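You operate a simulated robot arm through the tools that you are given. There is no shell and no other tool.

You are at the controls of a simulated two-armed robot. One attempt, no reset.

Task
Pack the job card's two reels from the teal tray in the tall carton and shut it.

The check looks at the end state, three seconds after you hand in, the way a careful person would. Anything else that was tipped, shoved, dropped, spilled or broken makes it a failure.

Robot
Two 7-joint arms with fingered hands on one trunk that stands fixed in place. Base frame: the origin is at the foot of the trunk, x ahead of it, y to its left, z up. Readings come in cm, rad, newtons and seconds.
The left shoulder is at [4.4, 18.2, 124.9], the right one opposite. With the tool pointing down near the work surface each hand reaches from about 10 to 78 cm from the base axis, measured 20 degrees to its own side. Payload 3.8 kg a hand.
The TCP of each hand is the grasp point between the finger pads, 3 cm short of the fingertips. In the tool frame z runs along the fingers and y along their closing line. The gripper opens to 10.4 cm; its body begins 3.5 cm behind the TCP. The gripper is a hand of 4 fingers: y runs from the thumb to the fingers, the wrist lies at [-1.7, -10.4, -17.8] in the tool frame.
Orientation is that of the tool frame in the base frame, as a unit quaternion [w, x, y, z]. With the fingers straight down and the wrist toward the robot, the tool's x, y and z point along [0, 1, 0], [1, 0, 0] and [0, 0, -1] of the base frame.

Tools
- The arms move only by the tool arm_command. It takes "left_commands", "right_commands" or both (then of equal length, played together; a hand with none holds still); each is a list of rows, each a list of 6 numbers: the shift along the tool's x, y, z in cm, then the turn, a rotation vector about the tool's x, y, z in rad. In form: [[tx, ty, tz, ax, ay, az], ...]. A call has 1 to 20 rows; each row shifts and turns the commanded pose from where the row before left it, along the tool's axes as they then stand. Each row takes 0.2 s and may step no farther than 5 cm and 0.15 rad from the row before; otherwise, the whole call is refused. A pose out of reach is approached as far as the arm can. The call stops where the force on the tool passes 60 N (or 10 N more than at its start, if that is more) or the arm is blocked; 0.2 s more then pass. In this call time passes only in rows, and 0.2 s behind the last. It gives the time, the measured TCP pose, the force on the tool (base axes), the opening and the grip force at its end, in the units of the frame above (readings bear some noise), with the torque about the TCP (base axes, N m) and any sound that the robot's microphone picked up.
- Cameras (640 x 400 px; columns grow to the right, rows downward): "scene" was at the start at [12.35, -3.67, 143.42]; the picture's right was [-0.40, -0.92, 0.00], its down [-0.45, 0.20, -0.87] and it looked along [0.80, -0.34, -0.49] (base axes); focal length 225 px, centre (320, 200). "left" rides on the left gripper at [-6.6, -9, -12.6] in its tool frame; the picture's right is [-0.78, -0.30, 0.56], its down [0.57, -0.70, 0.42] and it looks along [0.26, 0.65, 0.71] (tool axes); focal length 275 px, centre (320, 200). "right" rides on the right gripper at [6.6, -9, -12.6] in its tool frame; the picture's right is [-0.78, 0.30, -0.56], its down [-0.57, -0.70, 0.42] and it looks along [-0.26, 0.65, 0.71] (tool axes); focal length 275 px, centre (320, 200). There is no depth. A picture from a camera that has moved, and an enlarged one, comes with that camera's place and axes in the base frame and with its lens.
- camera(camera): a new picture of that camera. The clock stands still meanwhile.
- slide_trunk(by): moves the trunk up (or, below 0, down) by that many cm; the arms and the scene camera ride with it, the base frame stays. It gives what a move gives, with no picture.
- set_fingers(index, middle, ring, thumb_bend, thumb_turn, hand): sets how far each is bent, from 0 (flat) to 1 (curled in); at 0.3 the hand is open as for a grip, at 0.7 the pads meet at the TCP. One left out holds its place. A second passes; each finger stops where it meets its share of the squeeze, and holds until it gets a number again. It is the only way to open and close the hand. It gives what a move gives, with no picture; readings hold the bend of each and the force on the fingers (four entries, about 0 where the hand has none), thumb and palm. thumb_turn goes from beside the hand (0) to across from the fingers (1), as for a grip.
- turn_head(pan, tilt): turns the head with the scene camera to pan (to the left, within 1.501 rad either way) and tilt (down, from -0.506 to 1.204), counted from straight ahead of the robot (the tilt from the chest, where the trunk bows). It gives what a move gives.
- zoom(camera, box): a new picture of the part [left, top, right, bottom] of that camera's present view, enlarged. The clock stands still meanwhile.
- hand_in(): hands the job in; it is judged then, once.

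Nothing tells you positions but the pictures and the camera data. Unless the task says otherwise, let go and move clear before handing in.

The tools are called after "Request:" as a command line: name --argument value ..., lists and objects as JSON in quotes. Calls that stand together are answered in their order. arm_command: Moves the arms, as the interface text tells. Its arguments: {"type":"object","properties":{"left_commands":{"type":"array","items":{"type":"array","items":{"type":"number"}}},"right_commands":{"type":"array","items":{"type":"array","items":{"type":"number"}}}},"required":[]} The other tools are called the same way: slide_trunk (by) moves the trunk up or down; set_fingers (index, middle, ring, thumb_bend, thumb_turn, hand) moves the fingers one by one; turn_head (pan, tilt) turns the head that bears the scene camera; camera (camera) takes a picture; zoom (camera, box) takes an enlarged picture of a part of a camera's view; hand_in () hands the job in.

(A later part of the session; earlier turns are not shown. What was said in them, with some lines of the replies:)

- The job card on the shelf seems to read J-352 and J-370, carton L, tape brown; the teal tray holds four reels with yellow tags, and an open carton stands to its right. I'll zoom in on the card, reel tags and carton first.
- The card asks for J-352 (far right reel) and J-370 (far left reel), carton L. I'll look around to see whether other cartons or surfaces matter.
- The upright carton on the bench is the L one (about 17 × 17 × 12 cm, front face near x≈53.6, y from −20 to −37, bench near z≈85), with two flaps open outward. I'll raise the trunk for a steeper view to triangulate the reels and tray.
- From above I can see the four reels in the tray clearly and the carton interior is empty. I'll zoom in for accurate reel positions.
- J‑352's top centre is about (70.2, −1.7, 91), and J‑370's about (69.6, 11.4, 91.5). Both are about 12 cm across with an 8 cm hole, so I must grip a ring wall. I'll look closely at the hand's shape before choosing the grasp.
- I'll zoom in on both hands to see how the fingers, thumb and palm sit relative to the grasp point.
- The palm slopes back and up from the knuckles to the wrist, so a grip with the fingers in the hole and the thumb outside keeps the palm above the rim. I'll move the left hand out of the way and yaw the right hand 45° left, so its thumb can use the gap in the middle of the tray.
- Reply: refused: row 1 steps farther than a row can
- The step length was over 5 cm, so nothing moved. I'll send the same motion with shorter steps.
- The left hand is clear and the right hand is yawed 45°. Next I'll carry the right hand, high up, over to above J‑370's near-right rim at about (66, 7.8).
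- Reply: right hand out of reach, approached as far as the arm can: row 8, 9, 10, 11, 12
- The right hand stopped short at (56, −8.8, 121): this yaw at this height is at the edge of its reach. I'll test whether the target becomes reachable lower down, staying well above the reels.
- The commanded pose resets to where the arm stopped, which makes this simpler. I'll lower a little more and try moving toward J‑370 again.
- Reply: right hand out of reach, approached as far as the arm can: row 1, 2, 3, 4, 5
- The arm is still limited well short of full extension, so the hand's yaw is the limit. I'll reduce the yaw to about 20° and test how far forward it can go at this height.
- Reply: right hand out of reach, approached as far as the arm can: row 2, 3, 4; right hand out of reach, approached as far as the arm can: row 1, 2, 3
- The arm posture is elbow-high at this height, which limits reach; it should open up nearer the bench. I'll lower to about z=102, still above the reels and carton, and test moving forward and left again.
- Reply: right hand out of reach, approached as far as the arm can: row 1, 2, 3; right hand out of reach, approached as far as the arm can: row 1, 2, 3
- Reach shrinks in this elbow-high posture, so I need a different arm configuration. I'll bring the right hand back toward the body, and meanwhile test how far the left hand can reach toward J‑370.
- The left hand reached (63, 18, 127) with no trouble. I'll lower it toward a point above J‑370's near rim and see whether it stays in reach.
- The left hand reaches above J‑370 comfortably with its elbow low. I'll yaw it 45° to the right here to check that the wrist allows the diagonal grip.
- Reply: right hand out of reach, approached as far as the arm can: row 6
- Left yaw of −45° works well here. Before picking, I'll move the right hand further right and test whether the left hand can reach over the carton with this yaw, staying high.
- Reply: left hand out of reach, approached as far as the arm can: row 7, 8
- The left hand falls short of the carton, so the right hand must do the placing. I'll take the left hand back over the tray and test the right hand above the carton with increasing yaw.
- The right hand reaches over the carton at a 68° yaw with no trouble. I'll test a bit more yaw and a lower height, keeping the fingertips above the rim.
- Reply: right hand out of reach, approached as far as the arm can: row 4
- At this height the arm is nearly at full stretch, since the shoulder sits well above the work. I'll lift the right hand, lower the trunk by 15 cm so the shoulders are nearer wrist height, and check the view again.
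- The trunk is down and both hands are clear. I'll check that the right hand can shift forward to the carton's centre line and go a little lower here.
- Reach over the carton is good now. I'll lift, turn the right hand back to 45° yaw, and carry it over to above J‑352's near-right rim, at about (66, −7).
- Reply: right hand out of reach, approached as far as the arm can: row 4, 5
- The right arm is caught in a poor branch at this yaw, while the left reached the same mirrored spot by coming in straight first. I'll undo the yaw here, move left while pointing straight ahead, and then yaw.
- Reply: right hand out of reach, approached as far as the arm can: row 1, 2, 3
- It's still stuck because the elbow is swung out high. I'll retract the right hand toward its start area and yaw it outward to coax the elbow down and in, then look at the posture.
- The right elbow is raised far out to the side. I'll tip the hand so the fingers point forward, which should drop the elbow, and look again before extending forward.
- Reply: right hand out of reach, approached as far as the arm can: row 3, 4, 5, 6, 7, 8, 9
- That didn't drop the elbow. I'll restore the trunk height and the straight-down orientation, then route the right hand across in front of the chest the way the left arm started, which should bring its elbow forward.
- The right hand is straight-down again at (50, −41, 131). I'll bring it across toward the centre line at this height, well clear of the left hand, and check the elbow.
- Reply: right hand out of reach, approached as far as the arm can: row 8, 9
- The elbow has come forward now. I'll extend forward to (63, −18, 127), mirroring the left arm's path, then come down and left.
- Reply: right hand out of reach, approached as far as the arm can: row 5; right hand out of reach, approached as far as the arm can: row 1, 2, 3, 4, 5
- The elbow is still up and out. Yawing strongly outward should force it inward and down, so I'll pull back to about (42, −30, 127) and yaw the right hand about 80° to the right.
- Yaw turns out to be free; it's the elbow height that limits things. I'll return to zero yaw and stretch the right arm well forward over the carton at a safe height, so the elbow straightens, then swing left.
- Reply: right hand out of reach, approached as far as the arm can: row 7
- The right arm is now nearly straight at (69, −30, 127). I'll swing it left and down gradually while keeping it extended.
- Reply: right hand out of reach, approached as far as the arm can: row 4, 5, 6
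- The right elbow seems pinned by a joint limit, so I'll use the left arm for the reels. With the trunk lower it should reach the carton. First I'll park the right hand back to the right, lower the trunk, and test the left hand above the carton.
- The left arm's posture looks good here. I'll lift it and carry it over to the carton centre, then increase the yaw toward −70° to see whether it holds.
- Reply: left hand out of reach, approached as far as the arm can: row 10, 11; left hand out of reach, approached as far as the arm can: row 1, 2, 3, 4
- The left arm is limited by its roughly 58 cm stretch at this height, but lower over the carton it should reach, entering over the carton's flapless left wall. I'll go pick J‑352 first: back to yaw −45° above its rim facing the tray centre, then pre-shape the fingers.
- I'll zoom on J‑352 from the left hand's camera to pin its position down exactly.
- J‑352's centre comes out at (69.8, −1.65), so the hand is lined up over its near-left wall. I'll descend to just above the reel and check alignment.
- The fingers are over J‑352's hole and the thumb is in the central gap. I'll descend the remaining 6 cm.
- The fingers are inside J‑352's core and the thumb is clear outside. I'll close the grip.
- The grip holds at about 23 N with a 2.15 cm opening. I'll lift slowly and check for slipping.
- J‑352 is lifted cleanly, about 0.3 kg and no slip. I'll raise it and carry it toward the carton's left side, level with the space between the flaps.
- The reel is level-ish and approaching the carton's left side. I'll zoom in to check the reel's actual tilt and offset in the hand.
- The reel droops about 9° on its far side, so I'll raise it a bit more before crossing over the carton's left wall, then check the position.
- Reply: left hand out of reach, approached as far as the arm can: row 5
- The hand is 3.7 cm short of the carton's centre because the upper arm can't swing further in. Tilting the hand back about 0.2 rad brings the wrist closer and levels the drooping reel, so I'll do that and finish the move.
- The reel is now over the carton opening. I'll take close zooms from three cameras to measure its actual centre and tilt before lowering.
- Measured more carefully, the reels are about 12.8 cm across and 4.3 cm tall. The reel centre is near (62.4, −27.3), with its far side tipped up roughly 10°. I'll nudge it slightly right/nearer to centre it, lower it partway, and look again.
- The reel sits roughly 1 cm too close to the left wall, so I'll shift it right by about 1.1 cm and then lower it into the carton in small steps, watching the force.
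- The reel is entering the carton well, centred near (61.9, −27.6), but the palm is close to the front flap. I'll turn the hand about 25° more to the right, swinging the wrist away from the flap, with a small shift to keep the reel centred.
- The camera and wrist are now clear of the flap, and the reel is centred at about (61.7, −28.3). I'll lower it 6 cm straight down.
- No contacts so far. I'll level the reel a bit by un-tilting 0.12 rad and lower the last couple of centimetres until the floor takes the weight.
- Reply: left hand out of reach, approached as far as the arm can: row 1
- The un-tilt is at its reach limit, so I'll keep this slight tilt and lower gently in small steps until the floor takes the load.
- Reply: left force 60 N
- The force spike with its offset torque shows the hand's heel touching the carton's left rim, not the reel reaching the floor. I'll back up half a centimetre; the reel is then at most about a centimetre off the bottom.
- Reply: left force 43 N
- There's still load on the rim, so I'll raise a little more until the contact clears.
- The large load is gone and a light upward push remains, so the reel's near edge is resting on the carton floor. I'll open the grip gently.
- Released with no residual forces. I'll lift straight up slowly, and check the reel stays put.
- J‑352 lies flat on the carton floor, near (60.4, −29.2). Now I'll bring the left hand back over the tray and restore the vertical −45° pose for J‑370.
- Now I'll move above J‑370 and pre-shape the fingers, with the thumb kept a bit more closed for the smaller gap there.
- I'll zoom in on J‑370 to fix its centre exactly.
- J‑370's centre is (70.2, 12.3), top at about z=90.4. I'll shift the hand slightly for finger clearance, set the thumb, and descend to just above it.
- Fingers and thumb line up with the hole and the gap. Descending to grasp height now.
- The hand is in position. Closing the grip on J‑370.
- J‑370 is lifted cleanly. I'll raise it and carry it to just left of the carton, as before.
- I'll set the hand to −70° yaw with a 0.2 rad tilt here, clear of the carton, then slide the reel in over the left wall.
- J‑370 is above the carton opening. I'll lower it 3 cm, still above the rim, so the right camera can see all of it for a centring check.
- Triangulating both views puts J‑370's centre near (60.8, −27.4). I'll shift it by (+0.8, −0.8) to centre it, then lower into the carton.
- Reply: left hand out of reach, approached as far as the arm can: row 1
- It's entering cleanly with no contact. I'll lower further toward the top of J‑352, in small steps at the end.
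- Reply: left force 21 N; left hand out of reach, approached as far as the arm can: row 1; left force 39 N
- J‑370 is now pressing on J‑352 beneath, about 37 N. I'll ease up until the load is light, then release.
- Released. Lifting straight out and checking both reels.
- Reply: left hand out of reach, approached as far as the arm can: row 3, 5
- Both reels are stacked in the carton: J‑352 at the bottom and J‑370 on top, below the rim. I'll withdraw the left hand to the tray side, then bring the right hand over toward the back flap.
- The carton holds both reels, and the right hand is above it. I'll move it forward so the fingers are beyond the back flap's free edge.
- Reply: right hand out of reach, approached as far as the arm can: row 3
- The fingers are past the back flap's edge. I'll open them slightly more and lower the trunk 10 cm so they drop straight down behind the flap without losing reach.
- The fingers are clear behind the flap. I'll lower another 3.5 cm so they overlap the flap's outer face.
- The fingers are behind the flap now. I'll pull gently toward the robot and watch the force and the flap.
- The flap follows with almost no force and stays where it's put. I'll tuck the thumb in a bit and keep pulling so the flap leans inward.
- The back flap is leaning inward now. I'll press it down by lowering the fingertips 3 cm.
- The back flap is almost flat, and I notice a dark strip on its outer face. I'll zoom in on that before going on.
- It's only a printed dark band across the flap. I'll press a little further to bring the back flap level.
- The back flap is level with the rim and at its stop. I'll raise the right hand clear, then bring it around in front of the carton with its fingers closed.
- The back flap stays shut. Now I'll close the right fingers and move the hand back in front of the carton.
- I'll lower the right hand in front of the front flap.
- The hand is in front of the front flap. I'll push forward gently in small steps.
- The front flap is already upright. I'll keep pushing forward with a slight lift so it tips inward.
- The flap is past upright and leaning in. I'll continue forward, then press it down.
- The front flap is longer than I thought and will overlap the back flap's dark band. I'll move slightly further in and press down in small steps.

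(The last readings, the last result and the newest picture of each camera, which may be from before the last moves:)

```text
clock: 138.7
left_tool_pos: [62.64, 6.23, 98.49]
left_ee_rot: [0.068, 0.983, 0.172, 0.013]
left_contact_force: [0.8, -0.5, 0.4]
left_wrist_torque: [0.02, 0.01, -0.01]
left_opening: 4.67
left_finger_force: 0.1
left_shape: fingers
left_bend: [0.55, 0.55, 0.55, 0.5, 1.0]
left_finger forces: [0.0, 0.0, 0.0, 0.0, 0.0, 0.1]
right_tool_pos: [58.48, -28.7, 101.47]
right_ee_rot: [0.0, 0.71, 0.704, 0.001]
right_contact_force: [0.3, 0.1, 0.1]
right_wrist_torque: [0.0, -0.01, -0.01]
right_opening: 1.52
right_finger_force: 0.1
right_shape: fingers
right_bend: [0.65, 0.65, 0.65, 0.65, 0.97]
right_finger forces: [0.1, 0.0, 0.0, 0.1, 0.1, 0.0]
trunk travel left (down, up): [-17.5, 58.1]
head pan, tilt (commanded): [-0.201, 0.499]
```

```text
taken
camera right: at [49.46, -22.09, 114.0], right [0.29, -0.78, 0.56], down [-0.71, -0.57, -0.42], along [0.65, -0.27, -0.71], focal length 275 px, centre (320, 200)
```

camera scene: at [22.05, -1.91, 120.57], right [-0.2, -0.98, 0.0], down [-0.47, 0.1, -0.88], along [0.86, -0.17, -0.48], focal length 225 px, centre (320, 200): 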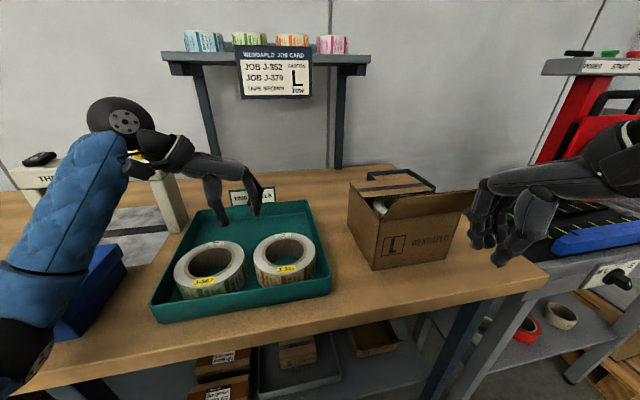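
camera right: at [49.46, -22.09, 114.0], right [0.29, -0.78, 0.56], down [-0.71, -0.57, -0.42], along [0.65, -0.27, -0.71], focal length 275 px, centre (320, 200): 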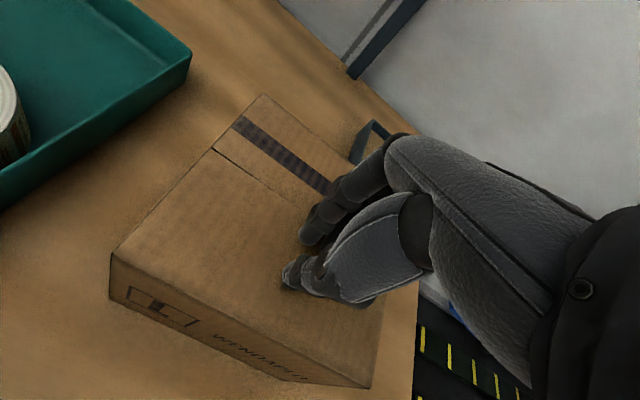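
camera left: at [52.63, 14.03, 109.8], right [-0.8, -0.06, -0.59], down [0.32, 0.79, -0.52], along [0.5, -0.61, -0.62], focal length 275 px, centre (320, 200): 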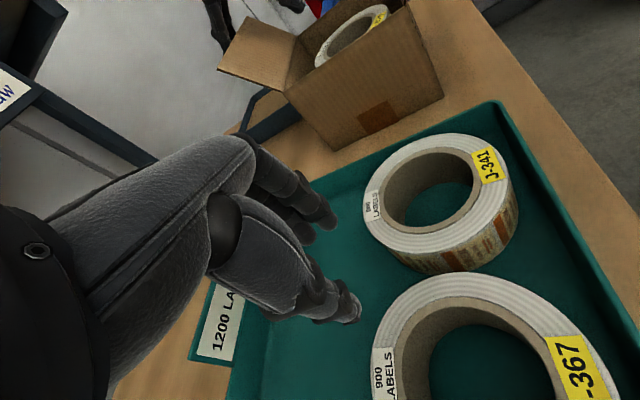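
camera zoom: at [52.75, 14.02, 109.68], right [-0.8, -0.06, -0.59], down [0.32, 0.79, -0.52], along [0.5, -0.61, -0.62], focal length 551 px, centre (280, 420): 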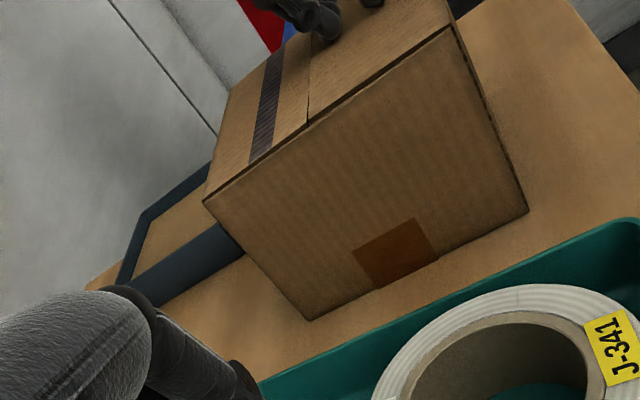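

Both flaps now meet edge to edge. I'll press a touch further until it's fully seated.

Request:
arm_command --right_commands '[[0, 0, 0.4, 0, 0, 0], [0, 0, 0.4, 0, 0, 0]]'

Request:
zoom --camera "left" --box '[180, 0, 500, 180]'

Request:
zoom --camera "scene" --box '[320, 130, 540, 290]'

```text
clock: 139.3
left_tool_pos: [62.44, 6.31, 98.79]
left_ee_rot: [0.068, 0.983, 0.171, 0.014]
left_contact_force: [0.4, 0.1, 0.3]
left_wrist_torque: [0.01, -0.02, 0.03]
left_opening: 4.67
left_finger_force: 0.0
left_shape: fingers
left_bend: [0.55, 0.55, 0.55, 0.5, 1.0]
left_finger forces: [0.1, 0.1, 0.0, 0.0, 0.1, 0.0]
right_tool_pos: [58.41, -28.67, 101.02]
right_ee_rot: [0.003, 0.71, 0.705, 0.004]
right_contact_force: [-1.6, -1.6, 20.7]
right_wrist_torque: [0.14, 0.5, 0.06]
right_opening: 1.48
right_finger_force: 9.9
right_shape: fingers
right_bend: [0.65, 0.65, 0.65, 0.66, 0.98]
right_finger forces: [0.0, 0.0, 0.0, 0.0, 20.1, 0.0]
trunk travel left (down, up): [-17.5, 58.1]
head pan, tilt (commanded): [-0.201, 0.499]
```

```text
2.00 times, centred on (340, 90) of left
camera zoom: at [52.56, 14.06, 109.83], right [-0.8, -0.06, -0.6], down [0.32, 0.79, -0.52], along [0.5, -0.61, -0.62], focal length 551 px, centre (280, 420)
```

zoom: 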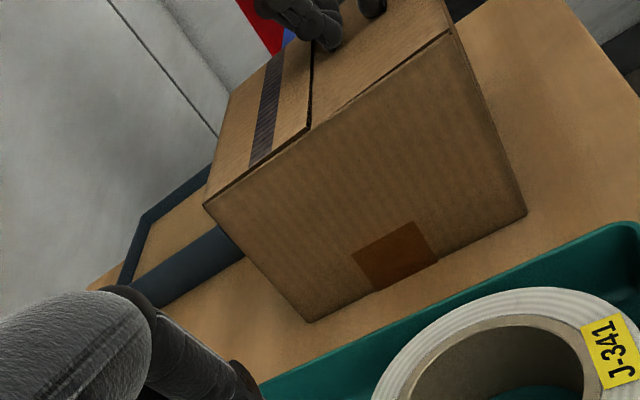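

```text
2.50 times, centred on (430, 210) of scene
camera zoom: at [21.84, -1.84, 120.66], right [-0.2, -0.98, 0.0], down [-0.47, 0.09, -0.88], along [0.86, -0.17, -0.48], focal length 562 px, centre (45, 175)
```

zoom: 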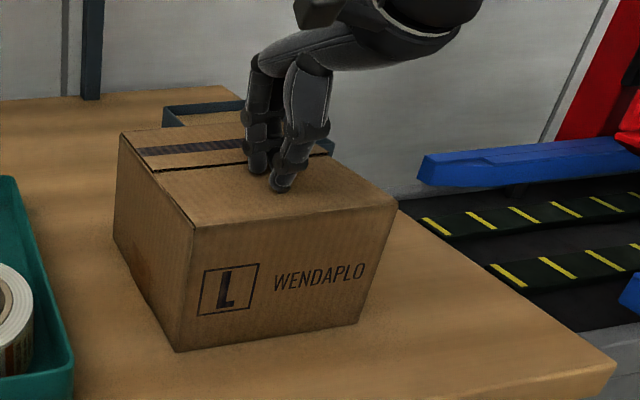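

The lid is flat and seated. I'll lift the right hand clear and see whether the flaps stay down.

Request:
arm_command --right_commands '[[0, 0, -1, 0, 0, 0], [0, 0, -3, 0, 0, 0], [0, 0, -3, 0, 0, 0], [0, 0, -4, 0, 0, 0], [0, 0, -4, 0, 0, 0]]'

Request:
camera --camera "right"

Request:
zoom --camera "left" --box '[180, 0, 500, 180]'

Request:
zoom --camera "scene" --box '[320, 130, 540, 290]'

```text
clock: 140.5
left_tool_pos: [62.53, 6.17, 98.43]
left_ee_rot: [0.068, 0.983, 0.172, 0.012]
left_contact_force: [0.3, 0.7, 0.2]
left_wrist_torque: [-0.03, -0.02, 0.01]
left_opening: 4.69
left_finger_force: 0.2
left_shape: fingers
left_bend: [0.55, 0.55, 0.55, 0.5, 1.0]
left_finger forces: [0.0, 0.0, 0.0, 0.0, 0.0, 0.0]
right_tool_pos: [58.48, -28.54, 115.55]
right_ee_rot: [0.0, 0.709, 0.705, 0.0]
right_contact_force: [-0.7, 0.9, 0.4]
right_wrist_torque: [0.01, -0.03, -0.01]
right_opening: 1.51
right_finger_force: 0.1
right_shape: fingers
right_bend: [0.65, 0.65, 0.65, 0.65, 0.97]
right_finger forces: [0.0, 0.0, 0.1, 0.0, 0.0, 0.0]
trunk travel left (down, up): [-17.5, 58.1]
head pan, tilt (commanded): [-0.201, 0.499]
```

```text
taken
camera right: at [49.57, -21.98, 128.14], right [0.29, -0.78, 0.56], down [-0.71, -0.57, -0.42], along [0.65, -0.27, -0.71], focal length 275 px, centre (320, 200)
```

right: 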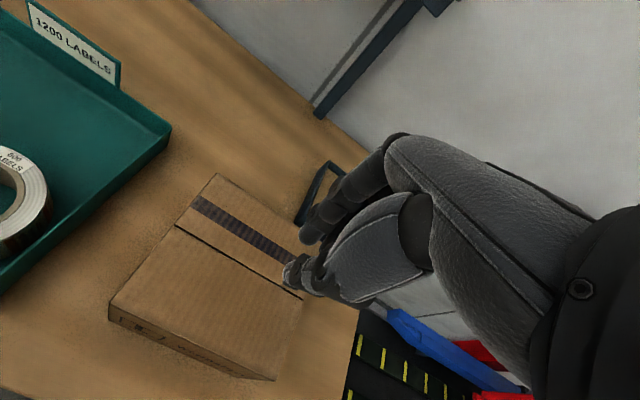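

```text
2.00 times, centred on (340, 90) of left
camera zoom: at [52.73, 14.05, 109.7], right [-0.8, -0.06, -0.59], down [0.32, 0.79, -0.52], along [0.5, -0.61, -0.62], focal length 551 px, centre (280, 420)
```

zoom: 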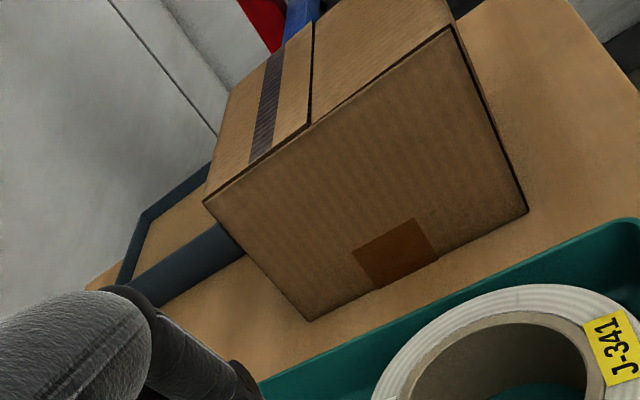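

```text
2.50 times, centred on (430, 210) of scene
camera zoom: at [22.03, -1.86, 120.58], right [-0.2, -0.98, 0.0], down [-0.47, 0.1, -0.88], along [0.86, -0.17, -0.48], focal length 562 px, centre (45, 175)
```

zoom: 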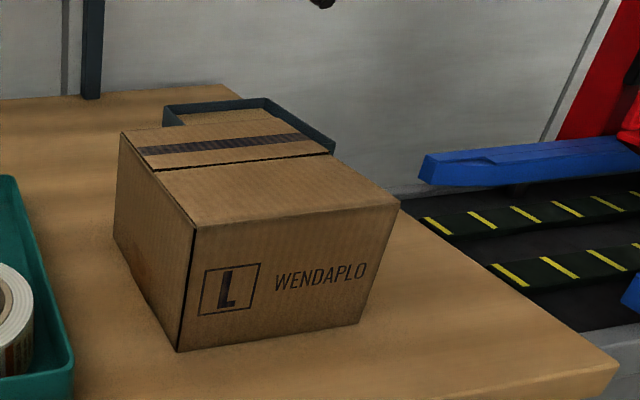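

The carton is shut and the flaps are staying put. I'll zoom in to check how flush the flaps sit.

Request:
zoom --camera "left" --box '[270, 0, 430, 110]'

Request:
zoom --camera "scene" --box '[355, 165, 485, 275]'

Request:
zoom --camera "right" --box '[90, 150, 330, 390]'

```text
3.64 times, centred on (350, 55) of left
camera zoom: at [52.73, 14.05, 109.7], right [-0.8, -0.06, -0.59], down [0.32, 0.79, -0.52], along [0.5, -0.61, -0.62], focal length 1001 px, centre (211, 727)
```

zoom: 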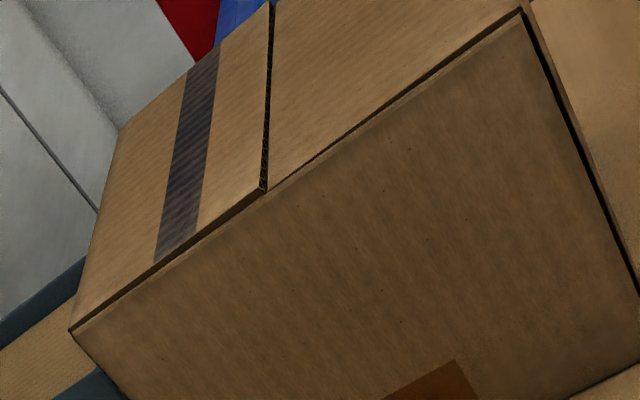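

```text
3.64 times, centred on (420, 220) of scene
camera zoom: at [22.03, -1.86, 120.58], right [-0.2, -0.98, 0.0], down [-0.47, 0.1, -0.88], along [0.86, -0.17, -0.48], focal length 818 px, centre (-44, 127)
```

zoom: 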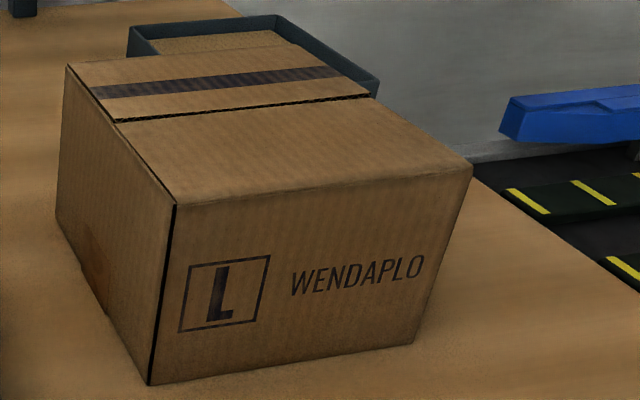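

```text
1.67 times, centred on (210, 270) of right
camera zoom: at [49.57, -21.98, 128.14], right [0.29, -0.78, 0.56], down [-0.71, -0.57, -0.42], along [0.65, -0.27, -0.71], focal length 459 px, centre (503, 83)
```

zoom: 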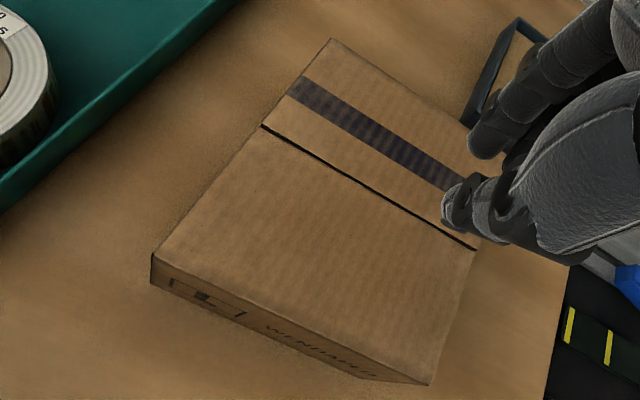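

Both flaps lie flush. Now I'll raise the trunk to lift both arms clear, then park the hands away from the work.

Request:
slide_trunk --by 22.5

Request:
arm_command --left_commands '[[1.5, -4, 0, 0, 0, 0], [1.5, -4, 0, 0, 0, 0], [1.5, -4, 0, 0, 0, 0], [1.5, -4, 0, 0, 0, 0]]' --right_commands '[[-2.5, -3.5, 0, 0, 0, 0], [-2.5, -3.5, 0, 0, 0, 0], [-2.5, -3.5, 0, 0, 0, 0], [-2.5, -3.5, 0, 0, 0, 0]]'

Request:
turn_head --pan -0.2 --tilt 0.7

Request:
camera --camera "scene"

```text
clock: 142.9
left_tool_pos: [62.68, 6.22, 121.11]
left_ee_rot: [0.069, 0.983, 0.171, 0.013]
left_contact_force: [0.1, -0.2, 0.7]
left_wrist_torque: [-0.01, 0.0, -0.02]
left_opening: 4.68
left_finger_force: 0.0
left_shape: fingers
left_bend: [0.55, 0.55, 0.55, 0.5, 1.0]
left_finger forces: [0.1, 0.0, 0.0, 0.0, 0.0, 0.0]
right_tool_pos: [58.47, -28.77, 138.19]
right_ee_rot: [0.0, 0.71, 0.704, -0.001]
right_contact_force: [0.7, 0.4, 0.4]
right_wrist_torque: [0.01, -0.01, 0.03]
right_opening: 1.47
right_finger_force: 0.1
right_shape: fingers
right_bend: [0.65, 0.65, 0.65, 0.65, 0.97]
right_finger forces: [0.0, 0.0, 0.0, 0.0, 0.0, 0.0]
trunk travel left (down, up): [-40.0, 35.6]
head pan, tilt (commanded): [-0.201, 0.499]
```

```text
clock: 143.9
left_tool_pos: [62.77, 23.22, 118.88]
left_ee_rot: [0.069, 0.983, 0.172, 0.013]
left_contact_force: [-0.6, 0.0, 0.3]
left_wrist_torque: [-0.01, 0.01, 0.01]
left_opening: 4.71
left_finger_force: 0.0
left_shape: fingers
left_bend: [0.55, 0.55, 0.55, 0.5, 1.0]
left_finger forces: [0.1, 0.0, 0.0, 0.0, 0.0, 0.0]
right_tool_pos: [44.45, -38.73, 138.19]
right_ee_rot: [-0.001, 0.71, 0.705, 0.0]
right_contact_force: [0.0, 0.2, 0.1]
right_wrist_torque: [-0.01, -0.02, -0.02]
right_opening: 1.5
right_finger_force: 0.0
right_shape: fingers
right_bend: [0.65, 0.65, 0.65, 0.65, 0.97]
right_finger forces: [0.0, 0.0, 0.0, 0.1, 0.1, 0.0]
trunk travel left (down, up): [-40.0, 35.6]
head pan, tilt (commanded): [-0.201, 0.499]
```

```text
clock: 144.6
left_tool_pos: [62.84, 23.22, 118.79]
left_ee_rot: [0.067, 0.983, 0.172, 0.012]
left_contact_force: [-0.1, 0.2, -0.5]
left_wrist_torque: [0.02, 0.02, -0.04]
left_opening: 4.68
left_finger_force: 0.1
left_shape: fingers
left_bend: [0.55, 0.55, 0.55, 0.5, 1.0]
left_finger forces: [0.0, 0.0, 0.1, 0.1, 0.0, 0.0]
right_tool_pos: [44.57, -38.65, 138.19]
right_ee_rot: [0.0, 0.71, 0.705, 0.0]
right_contact_force: [-0.3, 0.1, -0.4]
right_wrist_torque: [-0.01, 0.01, 0.0]
right_opening: 1.51
right_finger_force: 0.1
right_shape: fingers
right_bend: [0.65, 0.65, 0.65, 0.65, 0.97]
right_finger forces: [0.0, 0.0, 0.1, 0.0, 0.1, 0.0]
trunk travel left (down, up): [-40.0, 35.6]
head pan, tilt (commanded): [-0.201, 0.7]
```

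```text
taken
camera scene: at [12.37, -1.77, 141.81], right [-0.2, -0.98, 0.0], down [-0.63, 0.13, -0.77], along [0.75, -0.15, -0.64], focal length 225 px, centre (320, 200)
```

scene: 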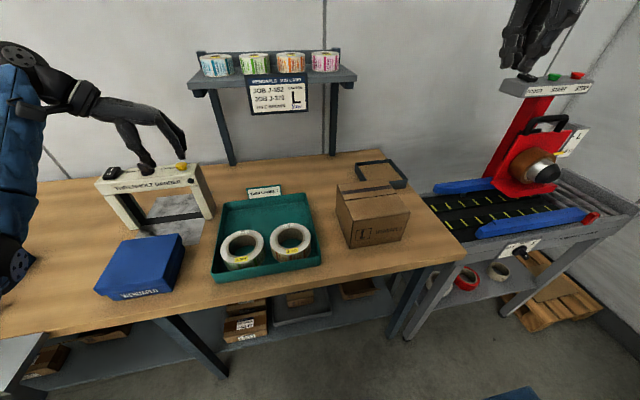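

The tray, sander/bander, blue box and remaining reels all look undisturbed. I'll move the left hand further clear of the bander and take a last close look.

Request:
arm_command --left_commands '[[0, 0.5, -3.5, 0, 0, 0], [-3.2, -2.5, -1, 0, 0, 0], [-3.2, -2.5, -1, 0, 0, 0], [-3.2, -2.5, -1, 0, 0, 0], [-3.2, -2.5, -1, 0, 0, 0]]'

Request:
zoom --camera "scene" --box '[310, 160, 430, 260]'

Request:
zoom --camera "scene" --box '[80, 140, 340, 310]'

Request:
camera --camera "right"

```text
clock: 145.8
left_tool_pos: [47.0, 28.63, 124.88]
left_ee_rot: [0.068, 0.983, 0.171, 0.012]
left_contact_force: [-0.2, 0.8, 0.9]
left_wrist_torque: [-0.01, 0.04, -0.04]
left_opening: 4.67
left_finger_force: 0.1
left_shape: fingers
left_bend: [0.55, 0.55, 0.55, 0.5, 1.0]
left_finger forces: [0.0, 0.0, 0.1, 0.0, 0.1, 0.1]
right_tool_pos: [44.41, -38.7, 138.22]
right_ee_rot: [0.0, 0.71, 0.705, 0.001]
right_contact_force: [0.1, -0.6, 0.1]
right_wrist_torque: [-0.01, -0.03, 0.0]
right_opening: 1.5
right_finger_force: 0.0
right_shape: fingers
right_bend: [0.65, 0.65, 0.65, 0.65, 0.97]
right_finger forces: [0.1, 0.0, 0.0, 0.0, 0.0, 0.0]
trunk travel left (down, up): [-40.0, 35.6]
head pan, tilt (commanded): [-0.201, 0.7]
```

```text
4.00 times, centred on (370, 210) of scene
camera zoom: at [12.24, -1.7, 141.82], right [-0.2, -0.98, 0.0], down [-0.63, 0.13, -0.77], along [0.75, -0.15, -0.64], focal length 900 px, centre (120, 160)
```

zoom: 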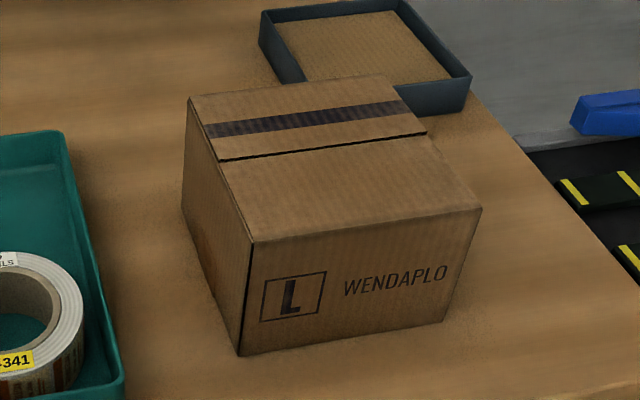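

```text
2.35 times, centred on (210, 225) of scene
camera zoom: at [12.24, -1.7, 141.82], right [-0.2, -0.98, 0.0], down [-0.63, 0.13, -0.77], along [0.75, -0.15, -0.64], focal length 529 px, centre (579, 141)
```

zoom: 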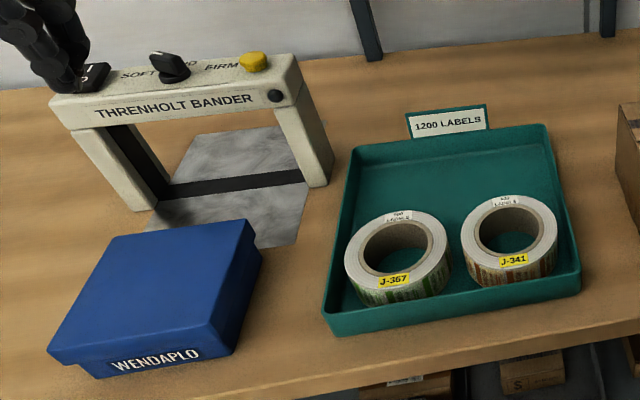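

```text
taken
camera right: at [35.45, -31.95, 150.76], right [0.29, -0.78, 0.56], down [-0.71, -0.57, -0.42], along [0.65, -0.27, -0.71], focal length 275 px, centre (320, 200)
```

right: 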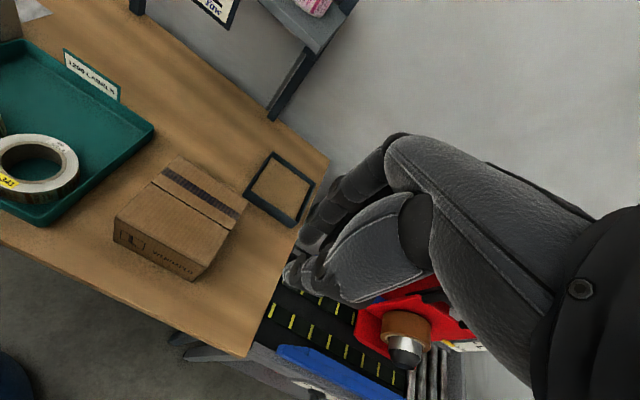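

J‑352 and J‑370 are stacked inside the L carton. Both flaps are shut and flush, the other two reels are still in the tray, and both hands are empty and clear. Handing in.

Request:
hand_in

```text
The job is handed in.
```

I packed the job card's two reels, J‑352 and J‑370, into the L carton and shut it. J‑352 is on the bottom and J‑370 on top, both below the rim.

- **Carton:** both flaps are down flat and stayed down when I let go. I took "shut it" to mean closing the flaps, so the carton isn't taped, although the job card says "TAPE BROWN".
- **Handling:** while lowering J‑352, the left hand pressed on the carton's left rim with about 58 N. I backed off, and the last pictures show no damage. J‑370 was pressed onto J‑352 with about 37 N before I eased off and released it.
- **Everything else:** J‑367 and J‑341 are still in the teal tray. The bander, the blue box and the tray look as they did at the start. Both hands are empty and clear of the bench.
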